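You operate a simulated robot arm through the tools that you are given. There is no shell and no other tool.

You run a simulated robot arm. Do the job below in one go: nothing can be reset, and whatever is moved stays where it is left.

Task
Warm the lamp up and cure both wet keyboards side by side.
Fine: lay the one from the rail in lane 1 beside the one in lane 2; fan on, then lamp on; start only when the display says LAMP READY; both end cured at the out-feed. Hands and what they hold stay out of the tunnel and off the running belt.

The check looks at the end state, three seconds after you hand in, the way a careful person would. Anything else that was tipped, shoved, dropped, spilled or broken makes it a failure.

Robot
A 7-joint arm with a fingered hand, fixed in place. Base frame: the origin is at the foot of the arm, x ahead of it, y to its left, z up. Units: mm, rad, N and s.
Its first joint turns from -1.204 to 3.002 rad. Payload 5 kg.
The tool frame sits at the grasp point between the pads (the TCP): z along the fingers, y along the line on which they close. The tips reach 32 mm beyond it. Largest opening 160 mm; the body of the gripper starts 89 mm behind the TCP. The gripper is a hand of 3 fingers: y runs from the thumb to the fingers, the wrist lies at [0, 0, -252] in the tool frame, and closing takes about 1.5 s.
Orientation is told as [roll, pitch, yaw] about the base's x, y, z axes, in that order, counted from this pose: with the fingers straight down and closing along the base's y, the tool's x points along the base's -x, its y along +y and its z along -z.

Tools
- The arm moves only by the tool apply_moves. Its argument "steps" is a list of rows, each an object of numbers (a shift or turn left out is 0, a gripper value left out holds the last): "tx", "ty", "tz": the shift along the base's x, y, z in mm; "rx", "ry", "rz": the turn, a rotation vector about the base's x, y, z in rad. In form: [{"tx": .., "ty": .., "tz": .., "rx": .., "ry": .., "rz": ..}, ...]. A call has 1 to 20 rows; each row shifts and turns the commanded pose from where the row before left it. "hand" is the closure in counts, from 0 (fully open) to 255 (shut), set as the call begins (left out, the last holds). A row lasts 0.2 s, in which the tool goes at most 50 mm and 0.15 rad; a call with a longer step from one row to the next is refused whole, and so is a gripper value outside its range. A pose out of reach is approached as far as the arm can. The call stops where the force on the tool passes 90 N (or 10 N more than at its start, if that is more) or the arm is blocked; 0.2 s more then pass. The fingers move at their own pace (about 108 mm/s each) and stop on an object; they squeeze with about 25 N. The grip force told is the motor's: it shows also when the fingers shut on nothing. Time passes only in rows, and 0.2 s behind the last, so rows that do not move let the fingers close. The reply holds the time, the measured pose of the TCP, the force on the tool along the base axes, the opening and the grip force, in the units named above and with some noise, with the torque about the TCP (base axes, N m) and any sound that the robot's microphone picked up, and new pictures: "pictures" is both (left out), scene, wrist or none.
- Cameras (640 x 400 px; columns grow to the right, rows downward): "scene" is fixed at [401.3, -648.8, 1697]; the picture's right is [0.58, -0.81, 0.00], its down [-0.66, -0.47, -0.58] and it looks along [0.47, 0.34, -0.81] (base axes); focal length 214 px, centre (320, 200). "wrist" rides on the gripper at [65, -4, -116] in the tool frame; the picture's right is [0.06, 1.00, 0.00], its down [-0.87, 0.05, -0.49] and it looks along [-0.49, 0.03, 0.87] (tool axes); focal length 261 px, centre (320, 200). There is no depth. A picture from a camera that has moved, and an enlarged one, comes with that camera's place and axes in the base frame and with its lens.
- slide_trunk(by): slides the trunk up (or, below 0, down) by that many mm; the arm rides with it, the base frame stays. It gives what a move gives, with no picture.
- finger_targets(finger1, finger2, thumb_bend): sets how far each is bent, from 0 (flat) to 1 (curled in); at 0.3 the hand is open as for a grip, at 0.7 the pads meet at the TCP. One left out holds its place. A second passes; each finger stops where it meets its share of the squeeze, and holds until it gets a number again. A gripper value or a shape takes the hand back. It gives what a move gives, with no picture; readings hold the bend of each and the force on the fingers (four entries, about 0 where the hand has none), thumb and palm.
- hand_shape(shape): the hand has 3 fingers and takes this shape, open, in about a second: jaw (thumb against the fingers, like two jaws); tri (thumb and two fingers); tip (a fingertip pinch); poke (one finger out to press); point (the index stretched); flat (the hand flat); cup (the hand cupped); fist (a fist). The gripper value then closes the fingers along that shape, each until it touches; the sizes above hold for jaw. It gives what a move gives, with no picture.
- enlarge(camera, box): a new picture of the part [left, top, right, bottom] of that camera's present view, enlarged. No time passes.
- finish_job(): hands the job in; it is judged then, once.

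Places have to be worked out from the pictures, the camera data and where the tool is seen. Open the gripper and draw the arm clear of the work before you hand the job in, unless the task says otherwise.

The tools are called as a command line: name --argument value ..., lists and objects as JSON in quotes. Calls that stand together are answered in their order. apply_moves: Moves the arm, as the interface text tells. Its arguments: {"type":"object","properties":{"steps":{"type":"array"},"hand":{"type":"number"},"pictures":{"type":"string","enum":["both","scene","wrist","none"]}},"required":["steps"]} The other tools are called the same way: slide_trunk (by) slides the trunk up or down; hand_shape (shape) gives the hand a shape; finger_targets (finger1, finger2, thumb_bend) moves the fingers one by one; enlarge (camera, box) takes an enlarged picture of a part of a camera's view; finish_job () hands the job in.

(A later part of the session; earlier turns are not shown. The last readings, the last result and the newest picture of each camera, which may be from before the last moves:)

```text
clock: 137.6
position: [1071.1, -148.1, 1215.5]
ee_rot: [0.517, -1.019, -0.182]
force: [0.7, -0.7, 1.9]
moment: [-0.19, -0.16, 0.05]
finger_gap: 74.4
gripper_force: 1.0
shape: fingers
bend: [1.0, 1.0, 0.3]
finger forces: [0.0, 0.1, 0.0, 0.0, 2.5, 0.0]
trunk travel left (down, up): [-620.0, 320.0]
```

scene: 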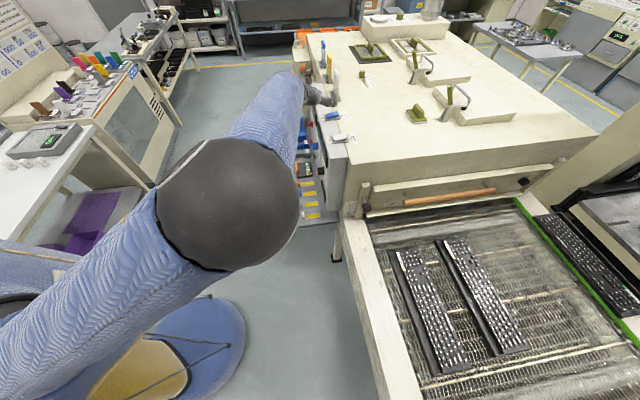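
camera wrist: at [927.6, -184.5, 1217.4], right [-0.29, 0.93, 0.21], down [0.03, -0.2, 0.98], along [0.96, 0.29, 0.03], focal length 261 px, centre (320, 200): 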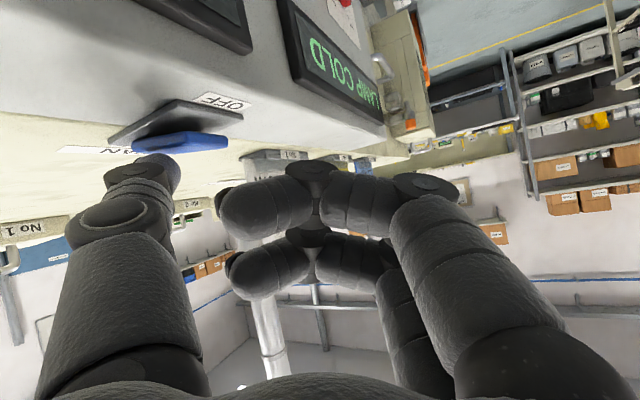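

Light contact again at z≈1215.5. I press further.

apply_moves --steps '[{"tz": -3}, {}]' --pictures "none"

apply_moves --steps '[{"tz": -3}, {}]'

enlarge --camera "scene" --box '[300, 90, 360, 145]'

enlarge --camera "wrist" --box '[80, 70, 280, 200]'

```text
clock: 138.2
position: [1071.8, -147.5, 1215.0]
ee_rot: [0.519, -1.022, -0.185]
force: [6.8, -1.7, 12.5]
moment: [-1.14, -0.87, 0.5]
finger_gap: 74.8
gripper_force: 6.9
shape: fingers
bend: [1.0, 1.0, 0.3]
finger forces: [0.1, 0.1, 0.1, 0.0, 14.4, 0.0]
trunk travel left (down, up): [-620.0, 320.0]
```

```text
clock: 138.8
position: [1070.8, -147.6, 1214.7]
ee_rot: [0.522, -1.024, -0.183]
force: [16.7, -4.3, 28.2]
moment: [-2.51, -1.86, 1.19]
finger_gap: 74.7
gripper_force: 16.1
shape: fingers
bend: [1.0, 1.0, 0.3]
finger forces: [0.0, 0.0, 0.0, 0.0, 31.6, 0.1]
trunk travel left (down, up): [-620.0, 320.0]
camera wrist: at [943.1, -186.2, 1210.3], right [-0.29, 0.94, 0.2], down [0.03, -0.21, 0.98], along [0.96, 0.29, 0.03], focal length 261 px, centre (320, 200)
```

scene: 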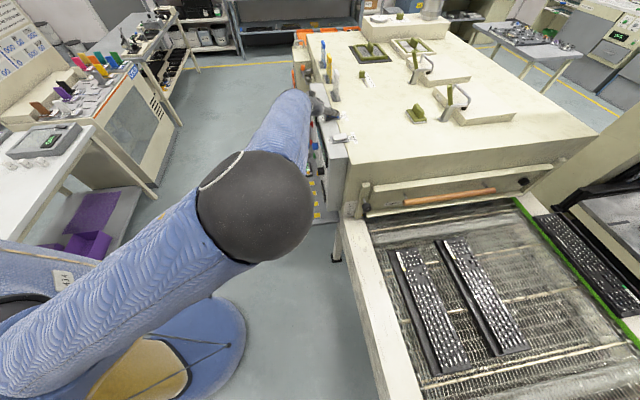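
wrist: 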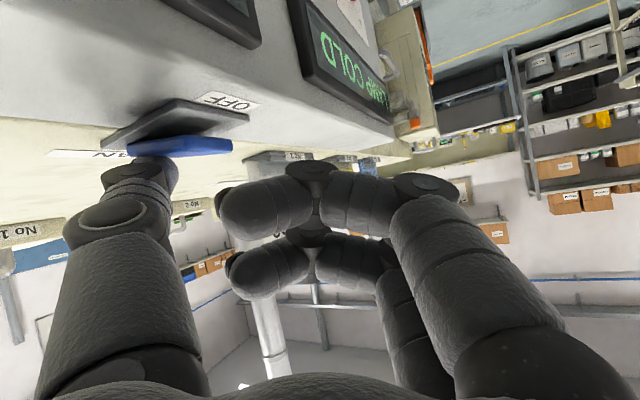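

```text
7.27 times, centred on (330, 118) of scene
camera zoom: at [401.3, -648.8, 1697.0], right [0.58, -0.81, 0.0], down [-0.66, -0.47, -0.58], along [0.47, 0.34, -0.81], focal length 1560 px, centre (247, 800)
```

zoom: 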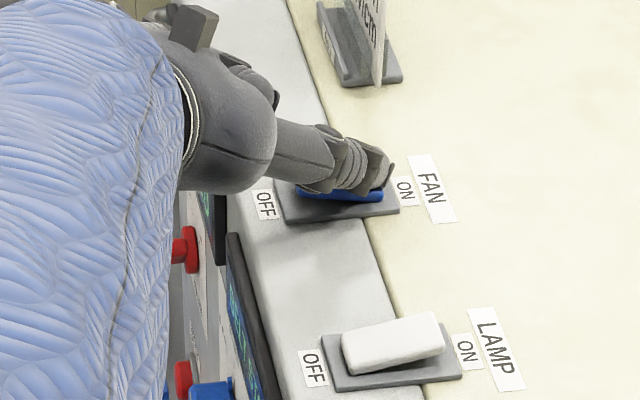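

```text
3.08 times, centred on (180, 135) of wrist
camera zoom: at [943.1, -186.2, 1210.3], right [-0.29, 0.94, 0.2], down [0.03, -0.21, 0.98], along [0.96, 0.29, 0.03], focal length 802 px, centre (751, 400)
```

zoom: 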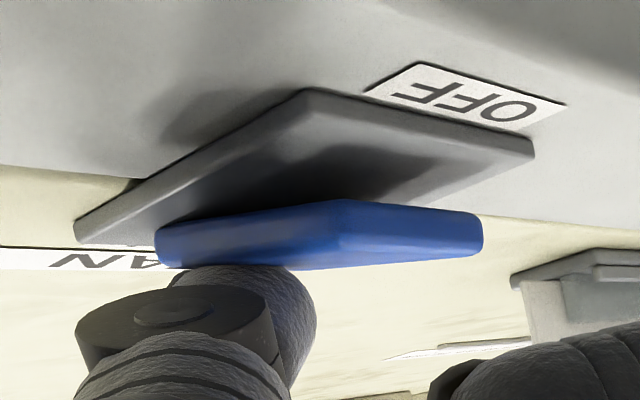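

Force rises to ~30 N near the ON end without a click, so I lift off and inspect the rocker's present tilt against the untouched LAMP rocker.

apply_moves --steps '[{"tz": 10}, {"tz": 20}, {"tz": 20, "tx": -20, "ty": 8}, {"tx": -30, "ty": 12}, {}]'

enlarge --camera "scene" --box '[300, 90, 360, 145]'

enlarge --camera "wrist" --box '[60, 0, 320, 160]'

```text
clock: 139.9
position: [1021.5, -127.1, 1258.7]
ee_rot: [0.517, -1.019, -0.182]
force: [0.4, -1.2, -0.1]
moment: [0.01, 0.0, 0.01]
finger_gap: 74.5
gripper_force: 0.1
shape: fingers
bend: [1.0, 1.0, 0.3]
finger forces: [0.1, 0.0, 0.0, 0.0, 0.1, 0.0]
trunk travel left (down, up): [-620.0, 320.0]
camera wrist: at [893.2, -166.2, 1255.5], right [-0.29, 0.93, 0.21], down [0.03, -0.21, 0.98], along [0.96, 0.29, 0.03], focal length 261 px, centre (320, 200)
```

scene: 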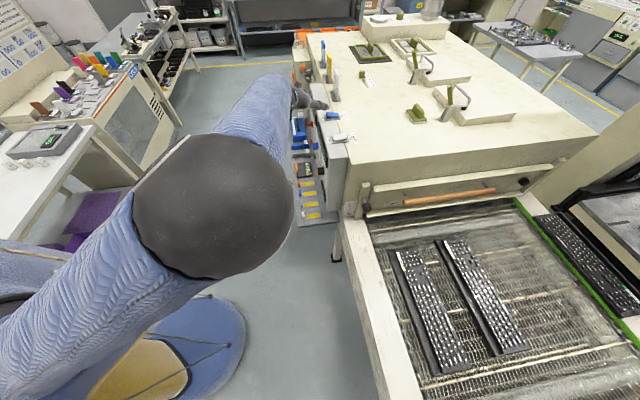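
wrist: 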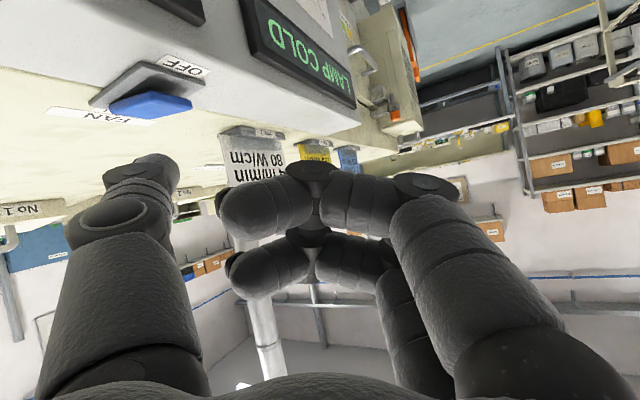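

```text
7.27 times, centred on (330, 118) of scene
camera zoom: at [401.3, -648.8, 1697.0], right [0.58, -0.81, 0.0], down [-0.66, -0.47, -0.58], along [0.47, 0.34, -0.81], focal length 1560 px, centre (247, 800)
```

zoom: 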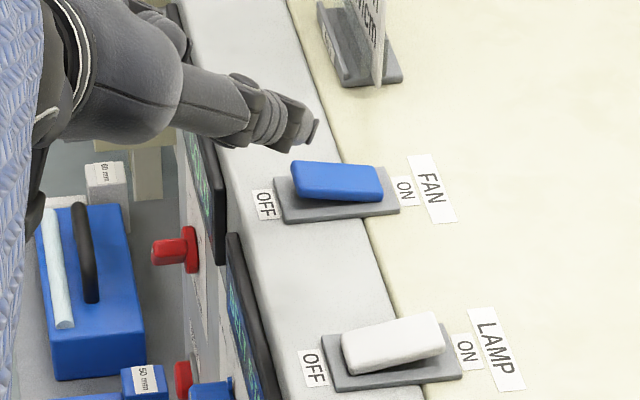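

```text
2.46 times, centred on (190, 80) of wrist
camera zoom: at [893.2, -166.2, 1255.5], right [-0.29, 0.93, 0.21], down [0.03, -0.21, 0.98], along [0.96, 0.29, 0.03], focal length 642 px, centre (640, 495)
```

zoom: 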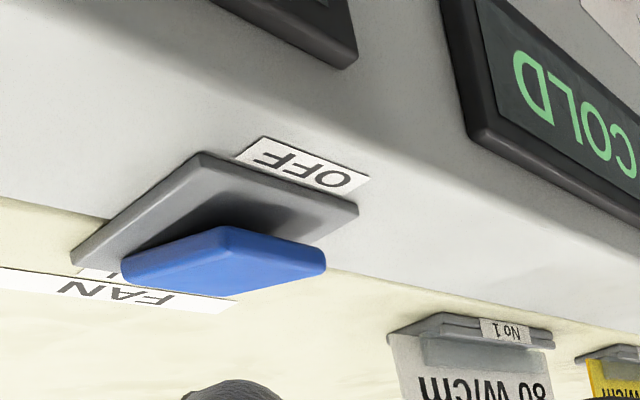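

The FAN rocker has flipped: its OFF end is now raised and ON end down, unlike LAMP — fan is on. Now LAMP, which sits 150 mm back along the panel: I move the thumb over its ON end.

apply_moves --steps '[{"tx": -18.5, "ty": -41.3}, {"tx": -18.5, "ty": -41.3}, {"tx": -18.5, "ty": -41.3}, {}]'

enlarge --camera "wrist" --box '[30, 0, 350, 200]'

enlarge --camera "scene" --box '[300, 90, 380, 160]'

```text
clock: 140.9
position: [967.0, -250.9, 1257.1]
ee_rot: [0.515, -1.018, -0.178]
force: [0.9, 0.2, 0.2]
moment: [-0.02, -0.04, -0.04]
finger_gap: 74.4
gripper_force: 0.0
shape: fingers
bend: [1.0, 1.0, 0.3]
finger forces: [0.1, 0.2, 0.1, 0.0, 0.1, 0.0]
trunk travel left (down, up): [-620.0, 320.0]
camera wrist: at [838.9, -289.1, 1254.6], right [-0.29, 0.93, 0.2], down [0.03, -0.2, 0.98], along [0.96, 0.29, 0.03], focal length 261 px, centre (320, 200)
```

scene: 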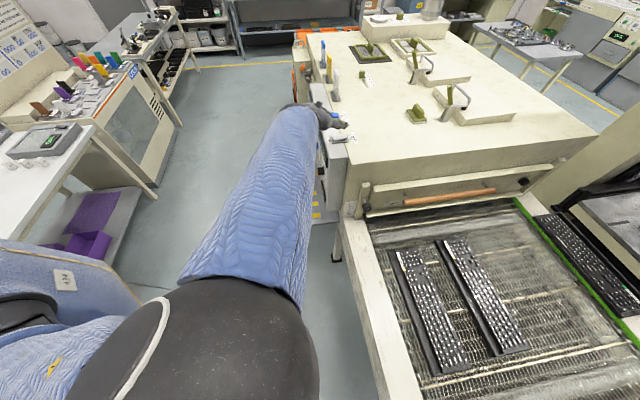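
wrist: 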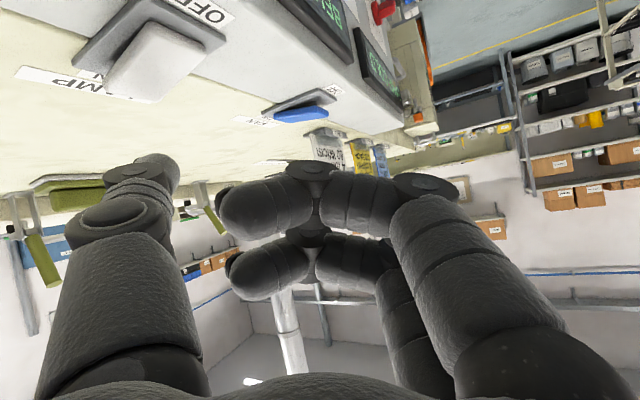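

```text
2.00 times, centred on (190, 100) of wrist
camera zoom: at [838.9, -289.1, 1254.6], right [-0.29, 0.93, 0.2], down [0.03, -0.2, 0.98], along [0.96, 0.29, 0.03], focal length 521 px, centre (580, 400)
```

zoom: 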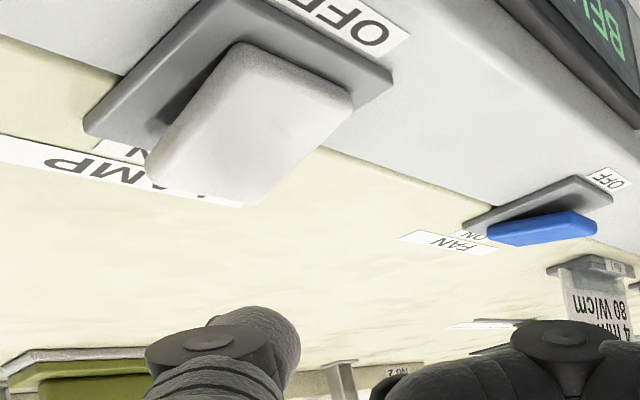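

```text
5.71 times, centred on (340, 125) of scene
camera zoom: at [401.3, -648.8, 1697.0], right [0.58, -0.81, 0.0], down [-0.66, -0.47, -0.58], along [0.47, 0.34, -0.81], focal length 1226 px, centre (206, 629)
```

zoom: 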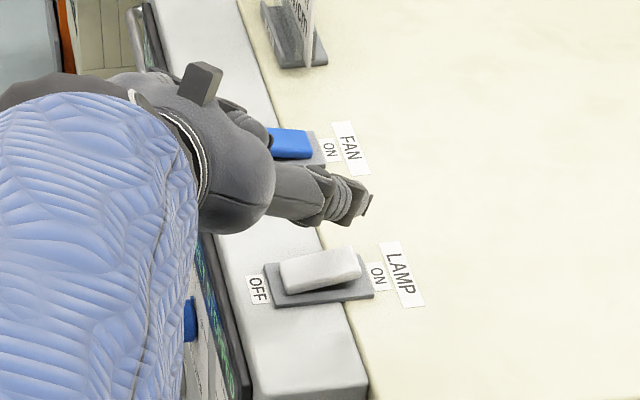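

The geometry over LAMP matches the FAN approach. I lower to just above contact, then press.

apply_moves --steps '[{"tz": -15}, {"tz": -15}, {"tz": -5}, {}]' --pictures "none"

apply_moves --steps '[{"tz": -3}, {}]' --pictures "none"

apply_moves --steps '[{"tz": -3}, {}]' --pictures "none"

```text
clock: 141.9
position: [967.8, -251.7, 1224.0]
ee_rot: [0.516, -1.019, -0.182]
force: [0.4, -0.2, 0.5]
moment: [-0.13, -0.08, 0.03]
finger_gap: 74.4
gripper_force: 1.0
shape: fingers
bend: [1.0, 1.0, 0.3]
finger forces: [0.1, 0.0, 0.0, 0.0, 1.5, 0.1]
trunk travel left (down, up): [-620.0, 320.0]
```

```text
clock: 142.6
position: [965.7, -251.0, 1220.7]
ee_rot: [0.516, -1.02, -0.179]
force: [0.0, 0.3, 0.3]
moment: [0.0, -0.01, 0.03]
finger_gap: 74.5
gripper_force: 0.0
shape: fingers
bend: [1.0, 1.0, 0.3]
finger forces: [0.0, 0.1, 0.0, 0.0, 0.0, 0.0]
trunk travel left (down, up): [-620.0, 320.0]
```

```text
clock: 143.2
position: [966.4, -250.1, 1218.5]
ee_rot: [0.517, -1.02, -0.182]
force: [-0.3, 0.3, 0.6]
moment: [-0.05, 0.01, 0.01]
finger_gap: 74.5
gripper_force: 0.1
shape: fingers
bend: [1.0, 1.0, 0.3]
finger forces: [0.0, 0.0, 0.0, 0.0, 0.0, 0.1]
trunk travel left (down, up): [-620.0, 320.0]
```

There was a brief 1.5 N touch and then free again, so the rocker may have flipped. I look before pressing more.

apply_moves --steps '[{"tz": 15}, {"tz": 20, "tx": -10}, {"tz": 10, "tx": -30, "ty": 10}, {}]'

enlarge --camera "scene" --box '[300, 90, 380, 160]'

enlarge --camera "wrist" --box '[60, 0, 420, 220]'

```text
clock: 144.2
position: [926.8, -241.3, 1262.9]
ee_rot: [0.517, -1.018, -0.179]
force: [0.2, 0.1, -0.7]
moment: [0.02, -0.01, 0.02]
finger_gap: 74.7
gripper_force: 0.1
shape: fingers
bend: [1.0, 1.0, 0.3]
finger forces: [0.0, 0.0, 0.0, 0.0, 0.1, 0.0]
trunk travel left (down, up): [-620.0, 320.0]
camera wrist: at [799.0, -280.7, 1260.0], right [-0.29, 0.93, 0.21], down [0.03, -0.2, 0.98], along [0.96, 0.29, 0.03], focal length 261 px, centre (320, 200)
```

scene: 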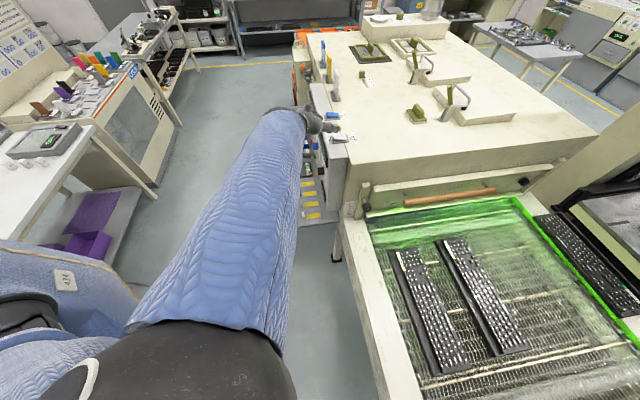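
wrist: 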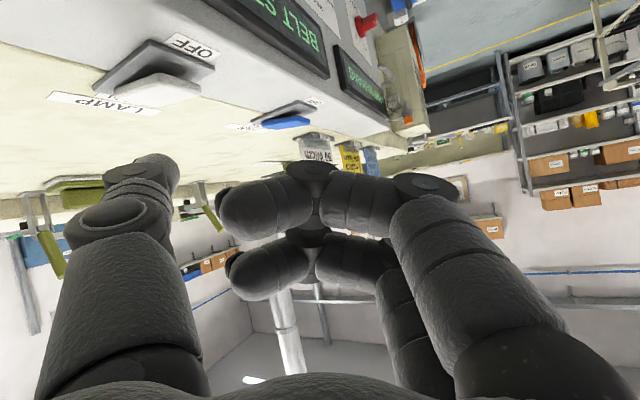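

```text
5.71 times, centred on (340, 125) of scene
camera zoom: at [401.3, -648.8, 1697.0], right [0.58, -0.81, 0.0], down [-0.66, -0.47, -0.58], along [0.47, 0.34, -0.81], focal length 1226 px, centre (206, 629)
```

zoom: 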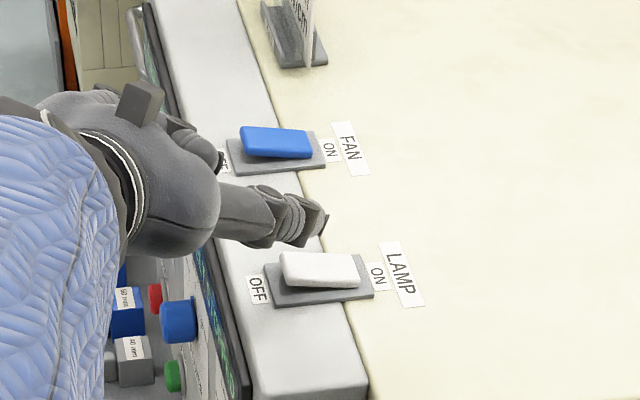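

```text
1.78 times, centred on (240, 110) of wrist
camera zoom: at [799.0, -280.7, 1260.0], right [-0.29, 0.93, 0.21], down [0.03, -0.2, 0.98], along [0.96, 0.29, 0.03], focal length 463 px, centre (462, 360)
```

zoom: 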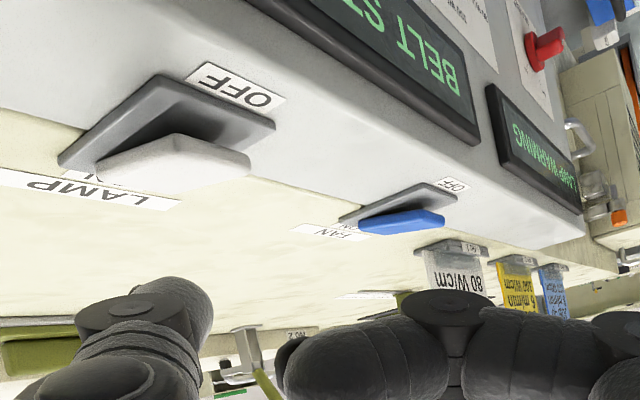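

LAMP is on: display reads "LAMP WARMING" and the tunnel glows. While it warms, I retract from the panel and lower the trunk to prepare for the START button (at about (1120,-87,862)).

apply_moves --steps '[{"tx": -40, "ty": 5}, {"tx": -40, "ty": 5}, {"tx": -40, "ty": 5}, {"tx": -40, "ty": 5}, {"tx": -20, "ty": 5}, {}]' --pictures "none"

slide_trunk --by -230

apply_moves --steps '[{"rz": -0.14}, {"rz": -0.14}, {"rz": -0.14}, {"rz": -0.14}, {"rz": -0.12}, {}]'

```text
clock: 145.6
position: [746.2, -216.6, 1263.2]
ee_rot: [0.516, -1.02, -0.182]
force: [-0.1, 0.0, -0.5]
moment: [0.0, 0.03, -0.01]
finger_gap: 74.4
gripper_force: 0.0
shape: fingers
bend: [1.0, 1.0, 0.3]
finger forces: [0.0, 0.1, 0.1, 0.0, 0.1, 0.0]
trunk travel left (down, up): [-620.0, 320.0]
```

```text
clock: 148.0
position: [745.9, -214.9, 1034.7]
ee_rot: [0.517, -1.02, -0.179]
force: [-0.9, 0.4, -0.4]
moment: [-0.01, 0.02, 0.02]
finger_gap: 74.6
gripper_force: 0.0
shape: fingers
bend: [1.0, 1.0, 0.3]
finger forces: [0.1, 0.0, 0.0, 0.2, 0.0, 0.1]
trunk travel left (down, up): [-390.0, 550.0]
```

```text
clock: 149.4
position: [745.6, -216.4, 1034.3]
ee_rot: [0.52, -1.017, -0.861]
force: [0.4, -0.2, -0.1]
moment: [0.0, 0.0, 0.0]
finger_gap: 74.3
gripper_force: 0.1
shape: fingers
bend: [1.0, 1.0, 0.3]
finger forces: [0.1, 0.0, 0.0, 0.1, 0.0, 0.0]
trunk travel left (down, up): [-390.0, 550.0]
camera wrist: at [621.9, -166.7, 1031.0], right [0.36, 0.91, 0.21], down [-0.1, -0.18, 0.98], along [0.93, -0.37, 0.03], focal length 261 px, centre (320, 200)
```

scene: 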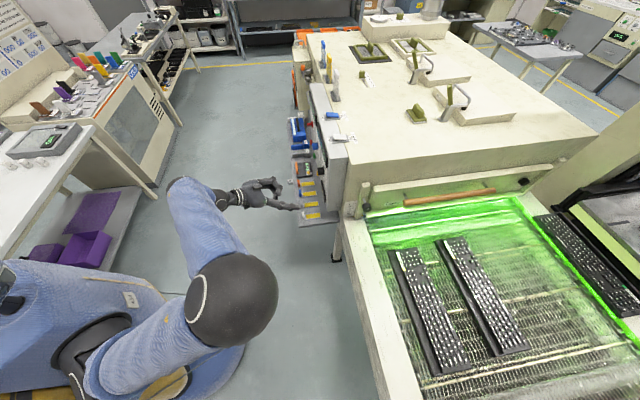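
wrist: 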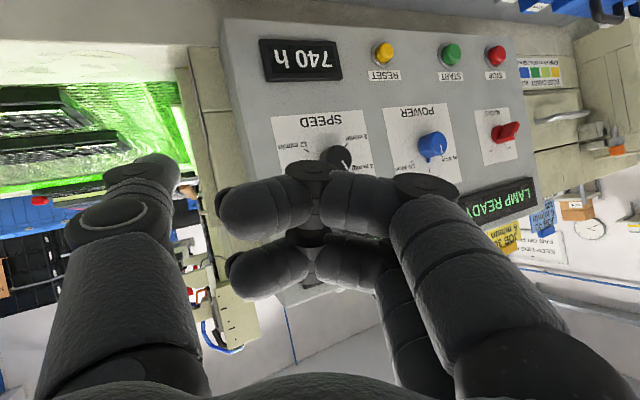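

The display now says LAMP READY. Both keyboards are in place and my hand is clear of the belt. I bring the thumb to a point ~40 mm in front of the green START button.

apply_moves --steps '[{"tx": 34.9, "ty": 25.3, "tz": -13.2}, {"tx": 34.9, "ty": 25.3, "tz": -13.2}, {"tx": 34.9, "ty": 25.3, "tz": -13.2}, {"tx": 34.9, "ty": 25.3, "tz": -13.2}, {"tx": 34.9, "ty": 25.3, "tz": -13.2}, {"tx": 34.9, "ty": 25.3, "tz": -13.2}, {}]'

```text
clock: 151.0
position: [943.9, -187.4, 976.2]
ee_rot: [0.515, -1.019, -0.86]
force: [0.3, 0.8, -0.5]
moment: [0.01, 0.02, 0.01]
finger_gap: 74.1
gripper_force: 0.0
shape: fingers
bend: [1.0, 1.0, 0.3]
finger forces: [0.1, 0.0, 0.0, 0.0, 0.0, 0.1]
out of reach, approached as far as the arm can: row 1, 2, 3, 4, 5, 6
trunk travel left (down, up): [-390.0, 550.0]
camera wrist: at [819.9, -137.3, 973.4], right [0.36, 0.91, 0.21], down [-0.1, -0.18, 0.98], along [0.93, -0.38, 0.03], focal length 261 px, centre (320, 200)
```

scene: 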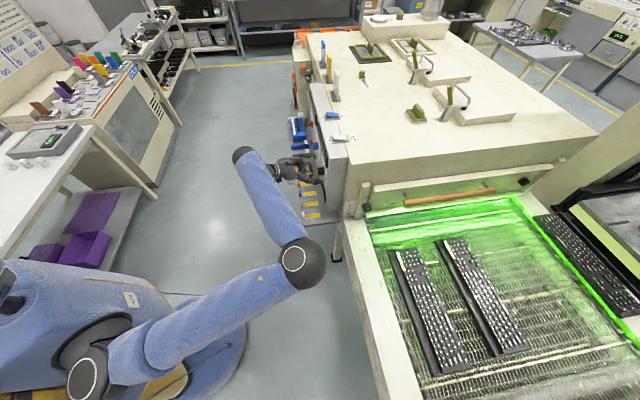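
wrist: 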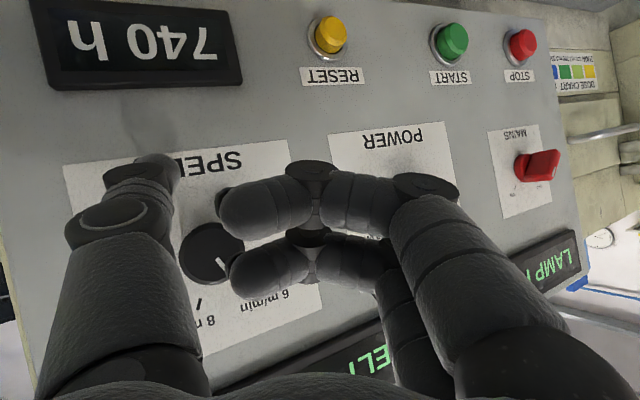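

The arm can't go further left in this aiming, and the thumb is close to the panel, so I first back straight off. Then I'll re-aim the hand along the panel (leftward) so the thumb's outer side can press START, which needs less left reach of the wrist.

apply_moves --steps '[{"tx": -40, "ty": 5}, {"tx": -40, "ty": 5}, {"tx": -40, "ty": 5}, {"tx": -40, "ty": 5}, {"tx": -30, "ty": 5}, {}]' --pictures "none"

apply_moves --steps '[{"rz": 0.145}, {"rz": 0.145}, {"rz": 0.145}, {"rz": 0.145}, {"rz": 0.145}, {"rz": 0.145}, {"rz": 0.145}, {"rz": 0.1}, {}]'

```text
clock: 152.4
position: [768.5, -219.1, 984.9]
ee_rot: [0.518, -1.013, -0.857]
force: [0.7, 0.7, 0.3]
moment: [0.01, -0.03, -0.01]
finger_gap: 74.4
gripper_force: 0.2
shape: fingers
bend: [1.0, 1.0, 0.3]
finger forces: [0.0, 0.0, 0.0, 0.0, 0.0, 0.0]
out of reach, approached as far as the arm can: row 1, 2, 3, 4, 5
trunk travel left (down, up): [-390.0, 550.0]
```

```text
clock: 154.4
position: [769.8, -219.3, 984.3]
ee_rot: [0.517, -1.019, 0.256]
force: [1.3, 0.1, 0.4]
moment: [-0.03, -0.03, 0.0]
finger_gap: 74.3
gripper_force: 0.0
shape: fingers
bend: [1.0, 1.0, 0.3]
finger forces: [0.0, 0.1, 0.0, 0.1, 0.0, 0.0]
trunk travel left (down, up): [-390.0, 550.0]
camera wrist: at [669.6, -308.3, 981.0], right [-0.66, 0.72, 0.21], down [0.12, -0.17, 0.98], along [0.74, 0.67, 0.03], focal length 261 px, centre (320, 200)
```

scene: 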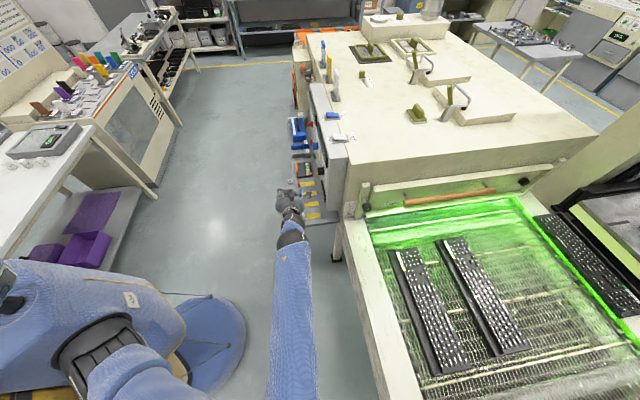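
wrist: 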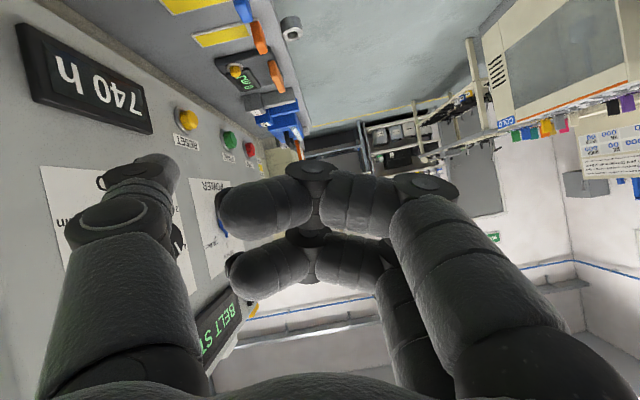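

Now aimed along the panel; START is visible beyond the fingers. I flatten the pointing a bit, raise 60 mm, then lower the trunk 150 mm so the shoulder is at a better height.

apply_moves --steps '[{"tz": 30, "rx": 0.05, "ry": -0.132, "rz": 0.034}, {"tz": 30, "rx": 0.05, "ry": -0.132, "rz": 0.034}, {}]' --pictures "none"

slide_trunk --by -150

apply_moves --steps '[{}]'

```text
clock: 155.2
position: [771.2, -218.5, 1045.2]
ee_rot: [0.594, -1.3, 0.253]
force: [0.7, -0.2, -0.8]
moment: [-0.01, -0.01, 0.02]
finger_gap: 74.4
gripper_force: 0.0
shape: fingers
bend: [1.0, 1.0, 0.3]
finger forces: [0.1, 0.0, 0.0, 0.1, 0.1, 0.1]
trunk travel left (down, up): [-390.0, 550.0]
```

```text
clock: 156.9
position: [770.5, -219.1, 895.7]
ee_rot: [0.593, -1.301, 0.252]
force: [0.3, -0.7, -0.3]
moment: [-0.01, -0.03, -0.01]
finger_gap: 74.2
gripper_force: 0.0
shape: fingers
bend: [1.0, 1.0, 0.3]
finger forces: [0.1, 0.1, 0.0, 0.0, 0.0, 0.1]
trunk travel left (down, up): [-240.0, 700.0]
```

```text
clock: 157.3
position: [769.7, -219.7, 895.6]
ee_rot: [0.593, -1.3, 0.252]
force: [-0.9, -0.4, -0.8]
moment: [-0.01, 0.0, -0.02]
finger_gap: 74.2
gripper_force: 0.0
shape: fingers
bend: [1.0, 1.0, 0.3]
finger forces: [0.0, 0.1, 0.0, 0.0, 0.0, 0.0]
trunk travel left (down, up): [-240.0, 700.0]
camera wrist: at [682.1, -312.8, 858.4], right [-0.74, 0.66, 0.09], down [-0.13, -0.27, 0.95], along [0.66, 0.7, 0.28], focal length 261 px, centre (320, 200)
```

scene: 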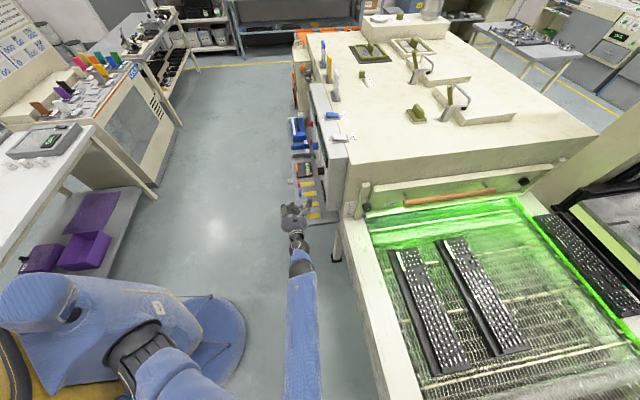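
wrist: 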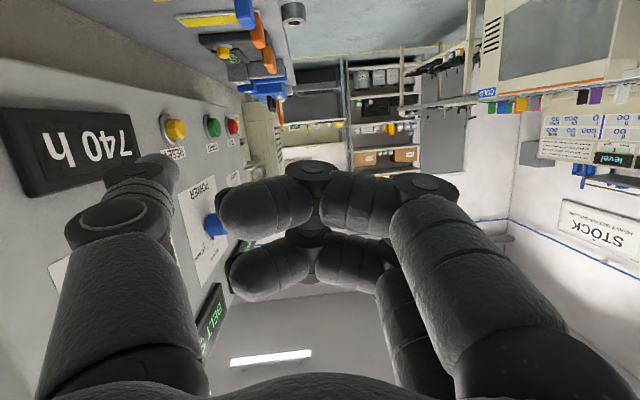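

Aim is good (pointing along the panel, nearly level). I travel along the panel about 80 mm out from it until abreast of START.

apply_moves --steps '[{"tx": 30, "ty": 33.6, "tz": -2.3}, {"tx": 30, "ty": 33.6, "tz": -2.3}, {"tx": 30, "ty": 33.6, "tz": -2.3}, {"tx": 30, "ty": 33.6, "tz": -2.3}, {}]'

```text
clock: 158.5
position: [889.8, -84.8, 888.0]
ee_rot: [0.594, -1.298, 0.253]
force: [-0.1, 0.1, 0.0]
moment: [0.01, 0.02, -0.06]
finger_gap: 74.5
gripper_force: 0.1
shape: fingers
bend: [1.0, 1.0, 0.3]
finger forces: [0.1, 0.0, 0.0, 0.0, 0.0, 0.1]
trunk travel left (down, up): [-240.0, 700.0]
camera wrist: at [802.3, -176.9, 849.9], right [-0.74, 0.66, 0.09], down [-0.13, -0.27, 0.95], along [0.66, 0.7, 0.28], focal length 261 px, centre (320, 200)
```

scene: 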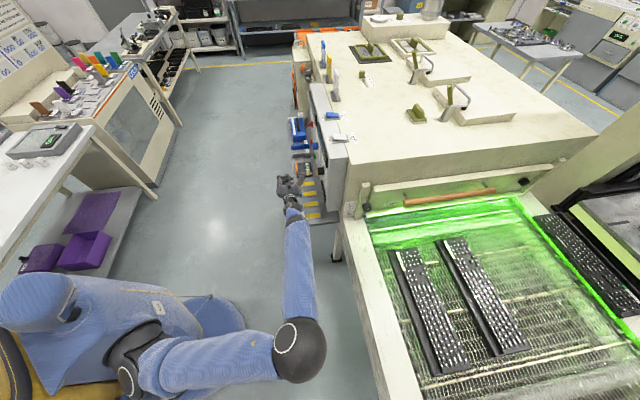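
wrist: 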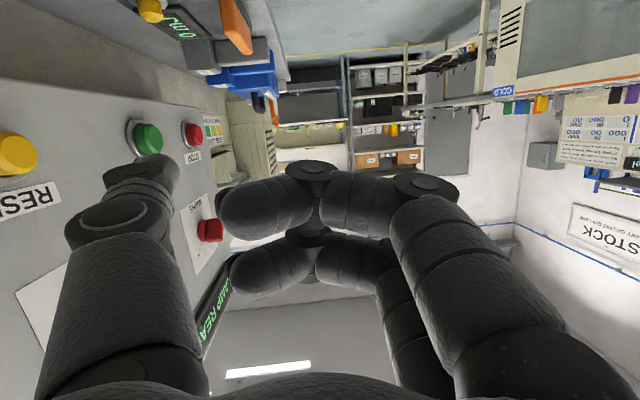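

On track; START sits at about (1120,-88,853) from this view. I continue to the pre-press position, thumb about 60 mm in front of the button.

apply_moves --steps '[{"tx": 30, "ty": 33.3, "tz": -4}, {"tx": 30, "ty": 33.3, "tz": -4}, {"tx": 30, "ty": 33.3, "tz": -4}, {}]'

enlarge --camera "wrist" --box '[0, 40, 320, 240]'

```text
clock: 159.5
position: [981.1, 19.0, 873.6]
ee_rot: [0.591, -1.3, 0.255]
force: [0.0, 0.0, -0.5]
moment: [-0.01, 0.03, 0.0]
finger_gap: 74.4
gripper_force: 0.1
shape: fingers
bend: [1.0, 1.0, 0.3]
finger forces: [0.0, 0.0, 0.0, 0.0, 0.0, 0.0]
trunk travel left (down, up): [-240.0, 700.0]
camera wrist: at [892.8, -74.2, 836.8], right [-0.74, 0.66, 0.09], down [-0.13, -0.27, 0.95], along [0.66, 0.7, 0.28], focal length 261 px, centre (320, 200)
```

scene: 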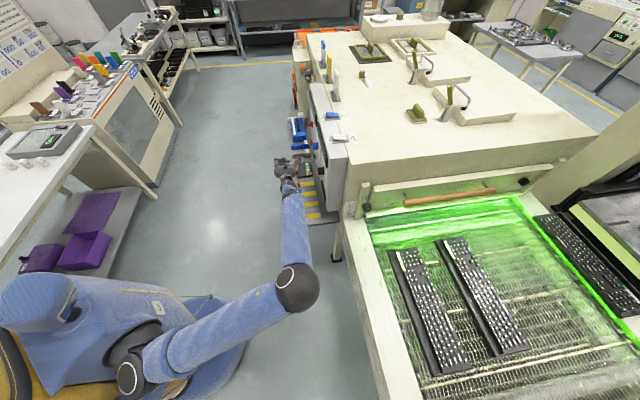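
wrist: 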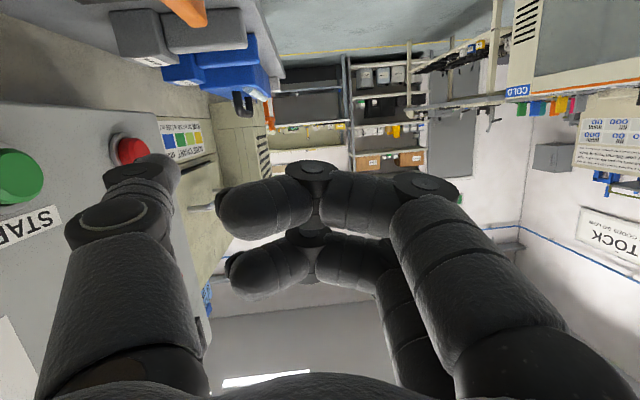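

```text
2.00 times, centred on (160, 140) of wrist
camera zoom: at [892.8, -74.2, 836.8], right [-0.74, 0.66, 0.09], down [-0.13, -0.27, 0.95], along [0.66, 0.7, 0.28], focal length 521 px, centre (640, 320)
```

zoom: 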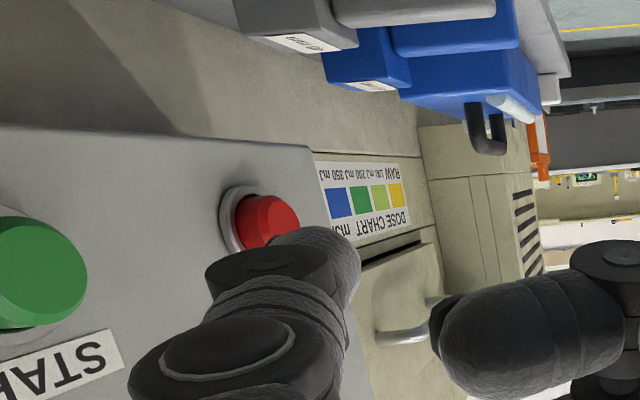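

START is at d≈733 and the thumb's contact spot is at d≈733, z≈852 — aligned; STOP is ~110 mm further on. I move toward the panel by 35 mm first.

apply_moves --steps '[{"tx": 12.5, "ty": -12.5}, {"tx": 12.5, "ty": -12.5}, {}]'

enlarge --camera "wrist" --box '[0, 60, 256, 220]'

enlarge --camera "scene" --box '[260, 110, 370, 220]'

```text
clock: 160.3
position: [1004.8, -9.1, 874.5]
ee_rot: [0.594, -1.3, 0.252]
force: [-0.1, -1.1, -0.6]
moment: [-0.05, 0.01, -0.01]
finger_gap: 74.6
gripper_force: 0.0
shape: fingers
bend: [1.0, 1.0, 0.3]
finger forces: [0.0, 0.0, 0.0, 0.0, 0.0, 0.0]
trunk travel left (down, up): [-240.0, 700.0]
camera wrist: at [917.8, -102.0, 837.6], right [-0.74, 0.66, 0.09], down [-0.13, -0.27, 0.95], along [0.66, 0.7, 0.28], focal length 261 px, centre (320, 200)
```

scene: 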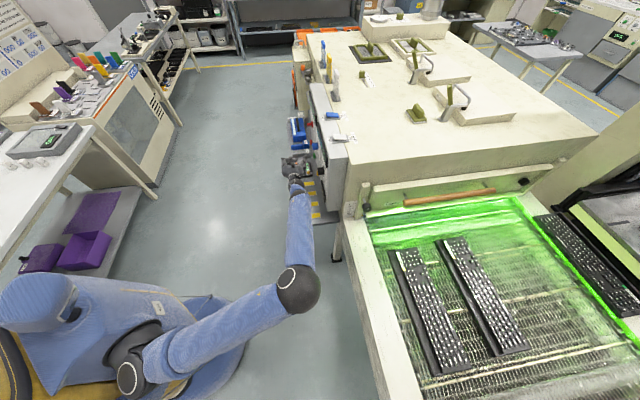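
wrist: 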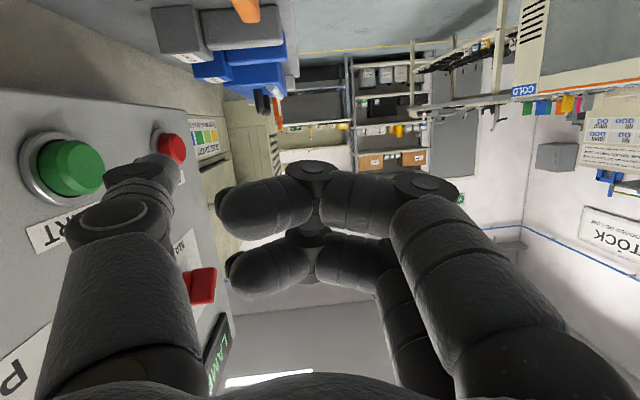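

```text
2.50 times, centred on (128, 140) of wrist
camera zoom: at [917.8, -102.0, 837.6], right [-0.74, 0.66, 0.09], down [-0.13, -0.27, 0.95], along [0.66, 0.7, 0.28], focal length 652 px, centre (800, 350)
```

zoom: 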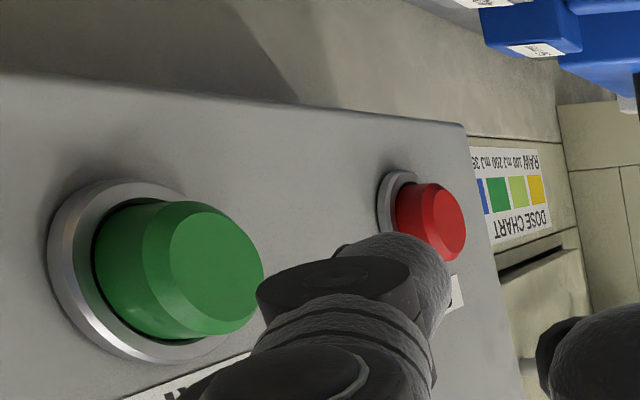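

```text
3.64 times, centred on (315, 165) of scene
camera zoom: at [401.3, -648.8, 1697.0], right [0.58, -0.81, 0.0], down [-0.66, -0.47, -0.58], along [0.47, 0.34, -0.81], focal length 780 px, centre (338, 327)
```

zoom: 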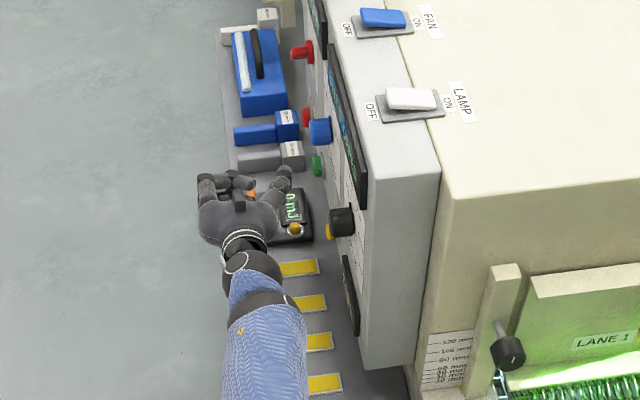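

Clear view: the thumb is just beside the START cap (≈19 mm to go), well clear of STOP. I close in slowly along the button axis.

apply_moves --steps '[{"tx": 4.2, "ty": -4.2}, {"tx": 4.2, "ty": -4.2}, {}]' --pictures "none"

apply_moves --steps '[{"tx": 2.1, "ty": -2.1}, {}]' --pictures "none"

apply_moves --steps '[{"tx": 2.1, "ty": -2.1}, {}]' --pictures "wrist"

```text
clock: 161.1
position: [1014.0, -18.4, 874.2]
ee_rot: [0.593, -1.3, 0.252]
force: [-0.1, -0.6, 0.2]
moment: [0.0, 0.02, 0.01]
finger_gap: 74.2
gripper_force: 0.1
shape: fingers
bend: [1.0, 1.0, 0.3]
finger forces: [0.1, 0.0, 0.1, 0.0, 0.0, 0.0]
trunk travel left (down, up): [-240.0, 700.0]
```

```text
clock: 161.7
position: [1016.8, -20.8, 875.5]
ee_rot: [0.594, -1.3, 0.254]
force: [0.2, -0.5, -0.3]
moment: [-0.04, 0.0, -0.01]
finger_gap: 74.3
gripper_force: 0.1
shape: fingers
bend: [1.0, 1.0, 0.3]
finger forces: [0.0, 0.0, 0.0, 0.0, 0.1, 0.1]
trunk travel left (down, up): [-240.0, 700.0]
```

```text
clock: 162.3
position: [1017.6, -21.0, 873.6]
ee_rot: [0.593, -1.3, 0.251]
force: [0.7, 0.4, -0.6]
moment: [-0.02, 0.02, 0.01]
finger_gap: 74.6
gripper_force: 0.0
shape: fingers
bend: [1.0, 1.0, 0.3]
finger forces: [0.1, 0.0, 0.0, 0.1, 0.0, 0.0]
trunk travel left (down, up): [-240.0, 700.0]
camera wrist: at [930.6, -115.3, 837.5], right [-0.74, 0.66, 0.09], down [-0.13, -0.27, 0.95], along [0.66, 0.7, 0.28], focal length 261 px, centre (320, 200)
```

wrist: 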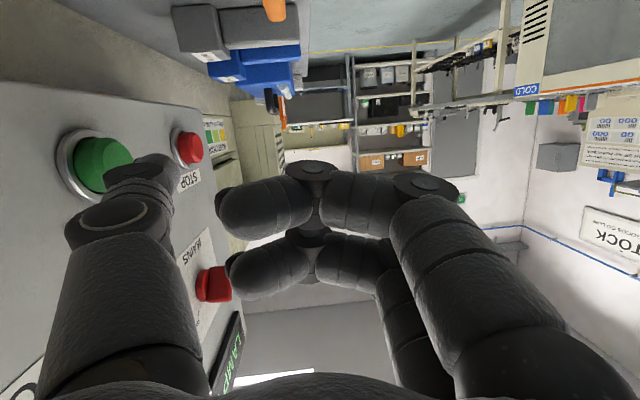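

Almost touching. I verify the lamp display still reads READY before pressing.

enlarge --camera "wrist" --box '[190, 290, 270, 390]'

enlarge --camera "scene" --box '[300, 60, 360, 170]'

enlarge --camera "wrist" --box '[30, 90, 230, 215]'

```text
4.00 times, centred on (230, 340) of wrist
camera zoom: at [930.6, -115.3, 837.5], right [-0.74, 0.66, 0.09], down [-0.13, -0.27, 0.95], along [0.66, 0.7, 0.28], focal length 1043 px, centre (680, -360)
```

zoom: 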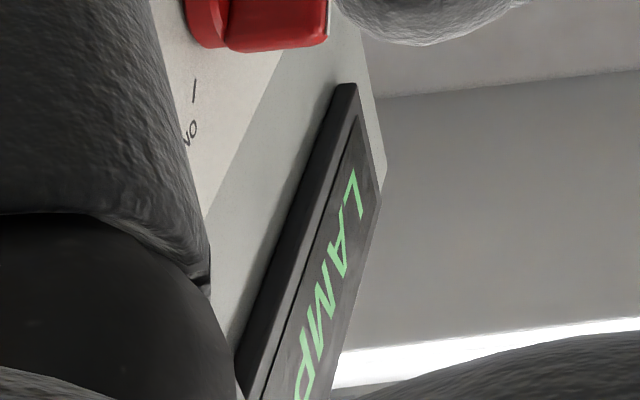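

```text
3.64 times, centred on (330, 115) of scene
camera zoom: at [401.3, -648.8, 1697.0], right [0.58, -0.81, 0.0], down [-0.66, -0.47, -0.58], along [0.47, 0.34, -0.81], focal length 780 px, centre (284, 509)
```

zoom: 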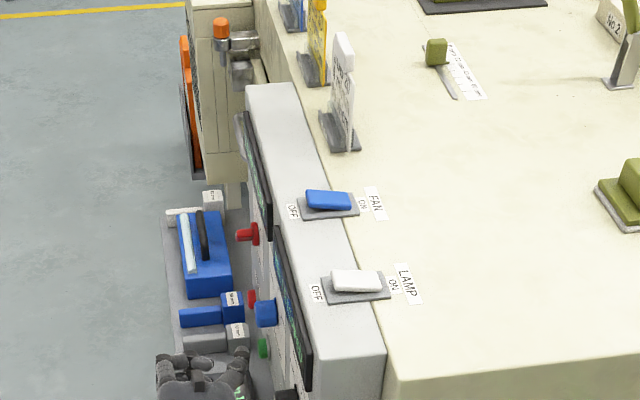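

```text
3.20 times, centred on (130, 152) of wrist
camera zoom: at [930.6, -115.3, 837.5], right [-0.74, 0.66, 0.09], down [-0.13, -0.27, 0.95], along [0.66, 0.7, 0.28], focal length 834 px, centre (928, 352)
```

zoom: 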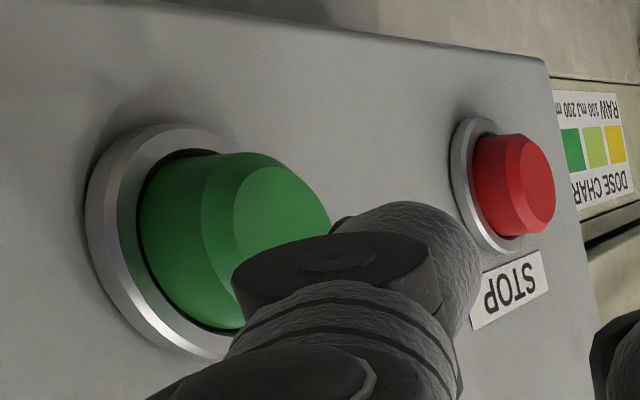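

The lamp display was READY and remains lit; settings match the 6 m/min–100 W/cm job card. I press START.

apply_moves --steps '[{"tx": 2.1, "ty": -2.1}, {}]' --pictures "none"

apply_moves --steps '[{"tx": 2.1, "ty": -2.1}, {}]' --pictures "none"

apply_moves --steps '[{"tx": 2.1, "ty": -2.1}, {}]' --pictures "scene"

```text
clock: 162.9
position: [1020.5, -24.7, 875.2]
ee_rot: [0.593, -1.3, 0.254]
force: [-0.1, 0.3, 0.3]
moment: [0.0, -0.05, -0.02]
finger_gap: 74.3
gripper_force: 0.0
shape: fingers
bend: [1.0, 1.0, 0.3]
finger forces: [0.0, 0.0, 0.0, 0.0, 0.0, 0.0]
trunk travel left (down, up): [-240.0, 700.0]
```

```text
clock: 163.5
position: [1021.6, -27.0, 875.1]
ee_rot: [0.594, -1.3, 0.253]
force: [0.4, -0.6, -0.3]
moment: [-0.03, 0.0, 0.01]
finger_gap: 74.4
gripper_force: 0.0
shape: fingers
bend: [1.0, 1.0, 0.3]
finger forces: [0.0, 0.0, 0.1, 0.0, 0.1, 0.0]
trunk travel left (down, up): [-240.0, 700.0]
```

```text
clock: 164.1
position: [1024.0, -29.1, 874.7]
ee_rot: [0.594, -1.3, 0.254]
force: [0.5, 0.0, 0.2]
moment: [-0.02, -0.02, 0.03]
finger_gap: 74.3
gripper_force: 0.0
shape: fingers
bend: [1.0, 1.0, 0.3]
finger forces: [0.0, 0.0, 0.0, 0.0, 0.0, 0.0]
trunk travel left (down, up): [-240.0, 700.0]
```

scene: 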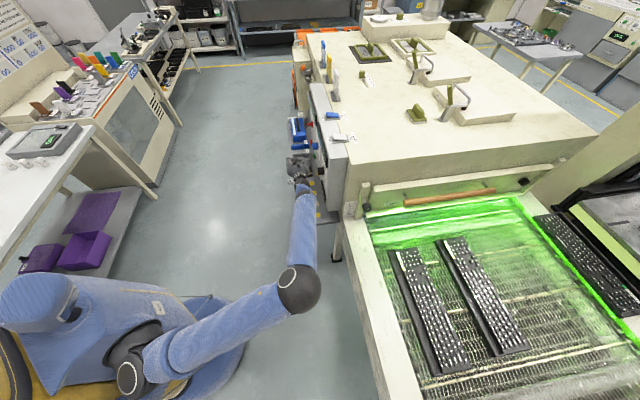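

No contact yet; I keep closing in by 3 mm steps.

apply_moves --steps '[{"tx": 2.1, "ty": -2.1}, {}]' --pictures "none"

apply_moves --steps '[{"tx": 2.1, "ty": -2.1}, {}]' --pictures "wrist"

enlarge --camera "wrist" --box '[30, 90, 230, 215]'

```text
clock: 164.7
position: [1024.8, -32.1, 875.1]
ee_rot: [0.594, -1.3, 0.253]
force: [0.0, -0.6, 0.0]
moment: [0.0, 0.01, 0.0]
finger_gap: 74.6
gripper_force: 0.1
shape: fingers
bend: [1.0, 1.0, 0.3]
finger forces: [0.0, 0.0, 0.1, 0.1, 0.0, 0.0]
trunk travel left (down, up): [-240.0, 700.0]
```

```text
clock: 165.3
position: [1027.9, -33.9, 874.3]
ee_rot: [0.595, -1.299, 0.251]
force: [0.0, -0.7, -0.8]
moment: [-0.02, -0.02, 0.01]
finger_gap: 74.6
gripper_force: 0.1
shape: fingers
bend: [1.0, 1.0, 0.3]
finger forces: [0.0, 0.0, 0.0, 0.0, 0.0, 0.1]
trunk travel left (down, up): [-240.0, 700.0]
camera wrist: at [940.0, -126.7, 837.4], right [-0.74, 0.66, 0.09], down [-0.13, -0.27, 0.95], along [0.66, 0.7, 0.28], focal length 261 px, centre (320, 200)
```

wrist: 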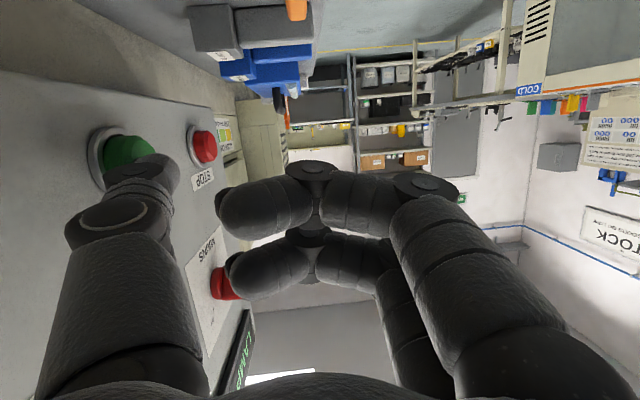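

```text
3.20 times, centred on (130, 152) of wrist
camera zoom: at [940.0, -126.7, 837.4], right [-0.74, 0.66, 0.09], down [-0.13, -0.27, 0.95], along [0.66, 0.7, 0.28], focal length 834 px, centre (928, 352)
```

zoom: 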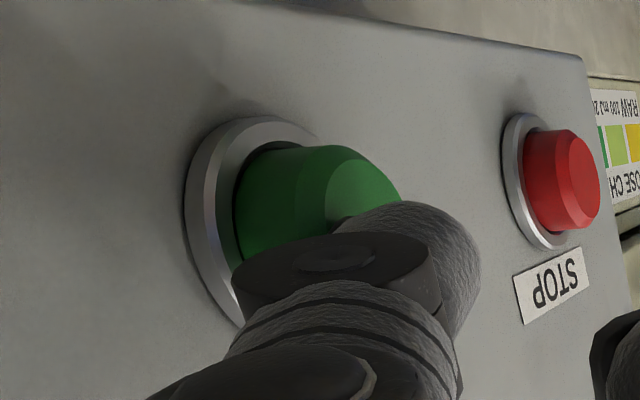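

The thumb now overlaps the cap in view but hasn't touched. Continue in 3 mm steps.

apply_moves --steps '[{"tx": 2.1, "ty": -2.1}, {}]' --pictures "none"

apply_moves --steps '[{"tx": 2.1, "ty": -2.1}, {}]' --pictures "none"

apply_moves --steps '[{"tx": 2.1, "ty": -2.1}, {}]' --pictures "none"

```text
clock: 165.9
position: [1031.0, -35.7, 875.3]
ee_rot: [0.593, -1.3, 0.253]
force: [-2.1, 1.8, -0.3]
moment: [-0.01, -0.02, -0.04]
finger_gap: 73.9
gripper_force: 1.6
shape: fingers
bend: [1.0, 1.0, 0.3]
finger forces: [0.0, 0.1, 0.1, 0.0, 2.2, 0.0]
trunk travel left (down, up): [-240.0, 700.0]
```

```text
clock: 166.5
position: [1031.6, -37.7, 872.8]
ee_rot: [0.593, -1.302, 0.252]
force: [-3.1, 2.2, -0.6]
moment: [0.02, 0.05, 0.0]
finger_gap: 73.0
gripper_force: 1.9
shape: fingers
bend: [1.0, 1.0, 0.31]
finger forces: [0.1, 0.1, 0.0, 0.0, 3.2, 0.0]
trunk travel left (down, up): [-240.0, 700.0]
```

```text
clock: 167.1
position: [1032.9, -40.1, 875.4]
ee_rot: [0.594, -1.301, 0.253]
force: [-4.4, 2.6, 0.8]
moment: [0.03, 0.07, -0.02]
finger_gap: 72.5
gripper_force: 1.9
shape: fingers
bend: [1.0, 1.0, 0.31]
finger forces: [0.1, 0.1, 0.0, 0.0, 4.4, 0.0]
trunk travel left (down, up): [-240.0, 700.0]
```

The button is being pressed against its spring (4.4 N). I push a little further and check whether the belt starts.

apply_moves --steps '[{"tx": 2.1, "ty": -2.1}, {}]'

```text
clock: 167.7
position: [1035.4, -43.1, 874.4]
ee_rot: [0.593, -1.3, 0.252]
force: [-4.8, 3.0, 0.5]
moment: [0.04, 0.06, -0.1]
finger_gap: 71.9
gripper_force: 2.8
shape: fingers
bend: [1.0, 1.0, 0.31]
finger forces: [0.0, 0.1, 0.0, 0.0, 6.3, 0.0]
trunk travel left (down, up): [-240.0, 700.0]
camera wrist: at [947.8, -135.2, 837.6], right [-0.74, 0.66, 0.09], down [-0.13, -0.27, 0.95], along [0.66, 0.7, 0.28], focal length 261 px, centre (320, 200)
```

scene: 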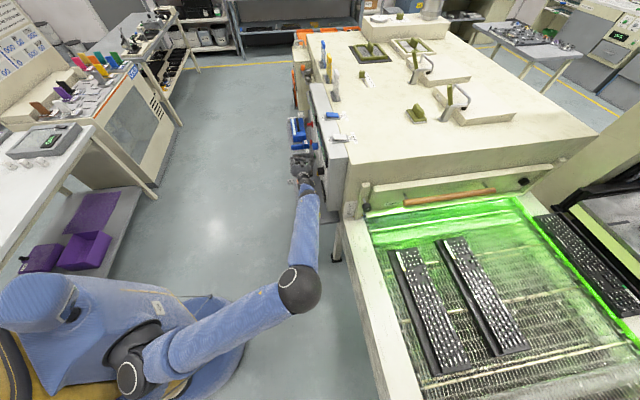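
wrist: 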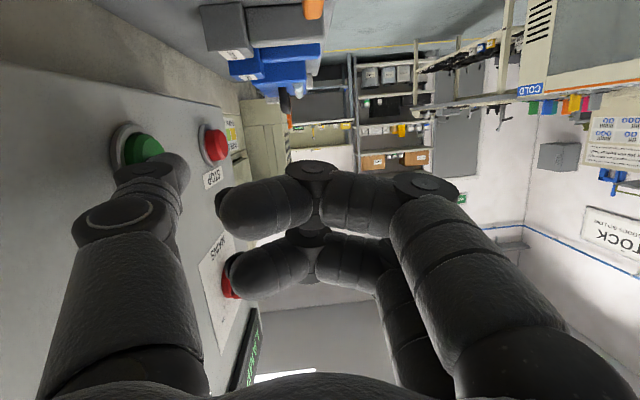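

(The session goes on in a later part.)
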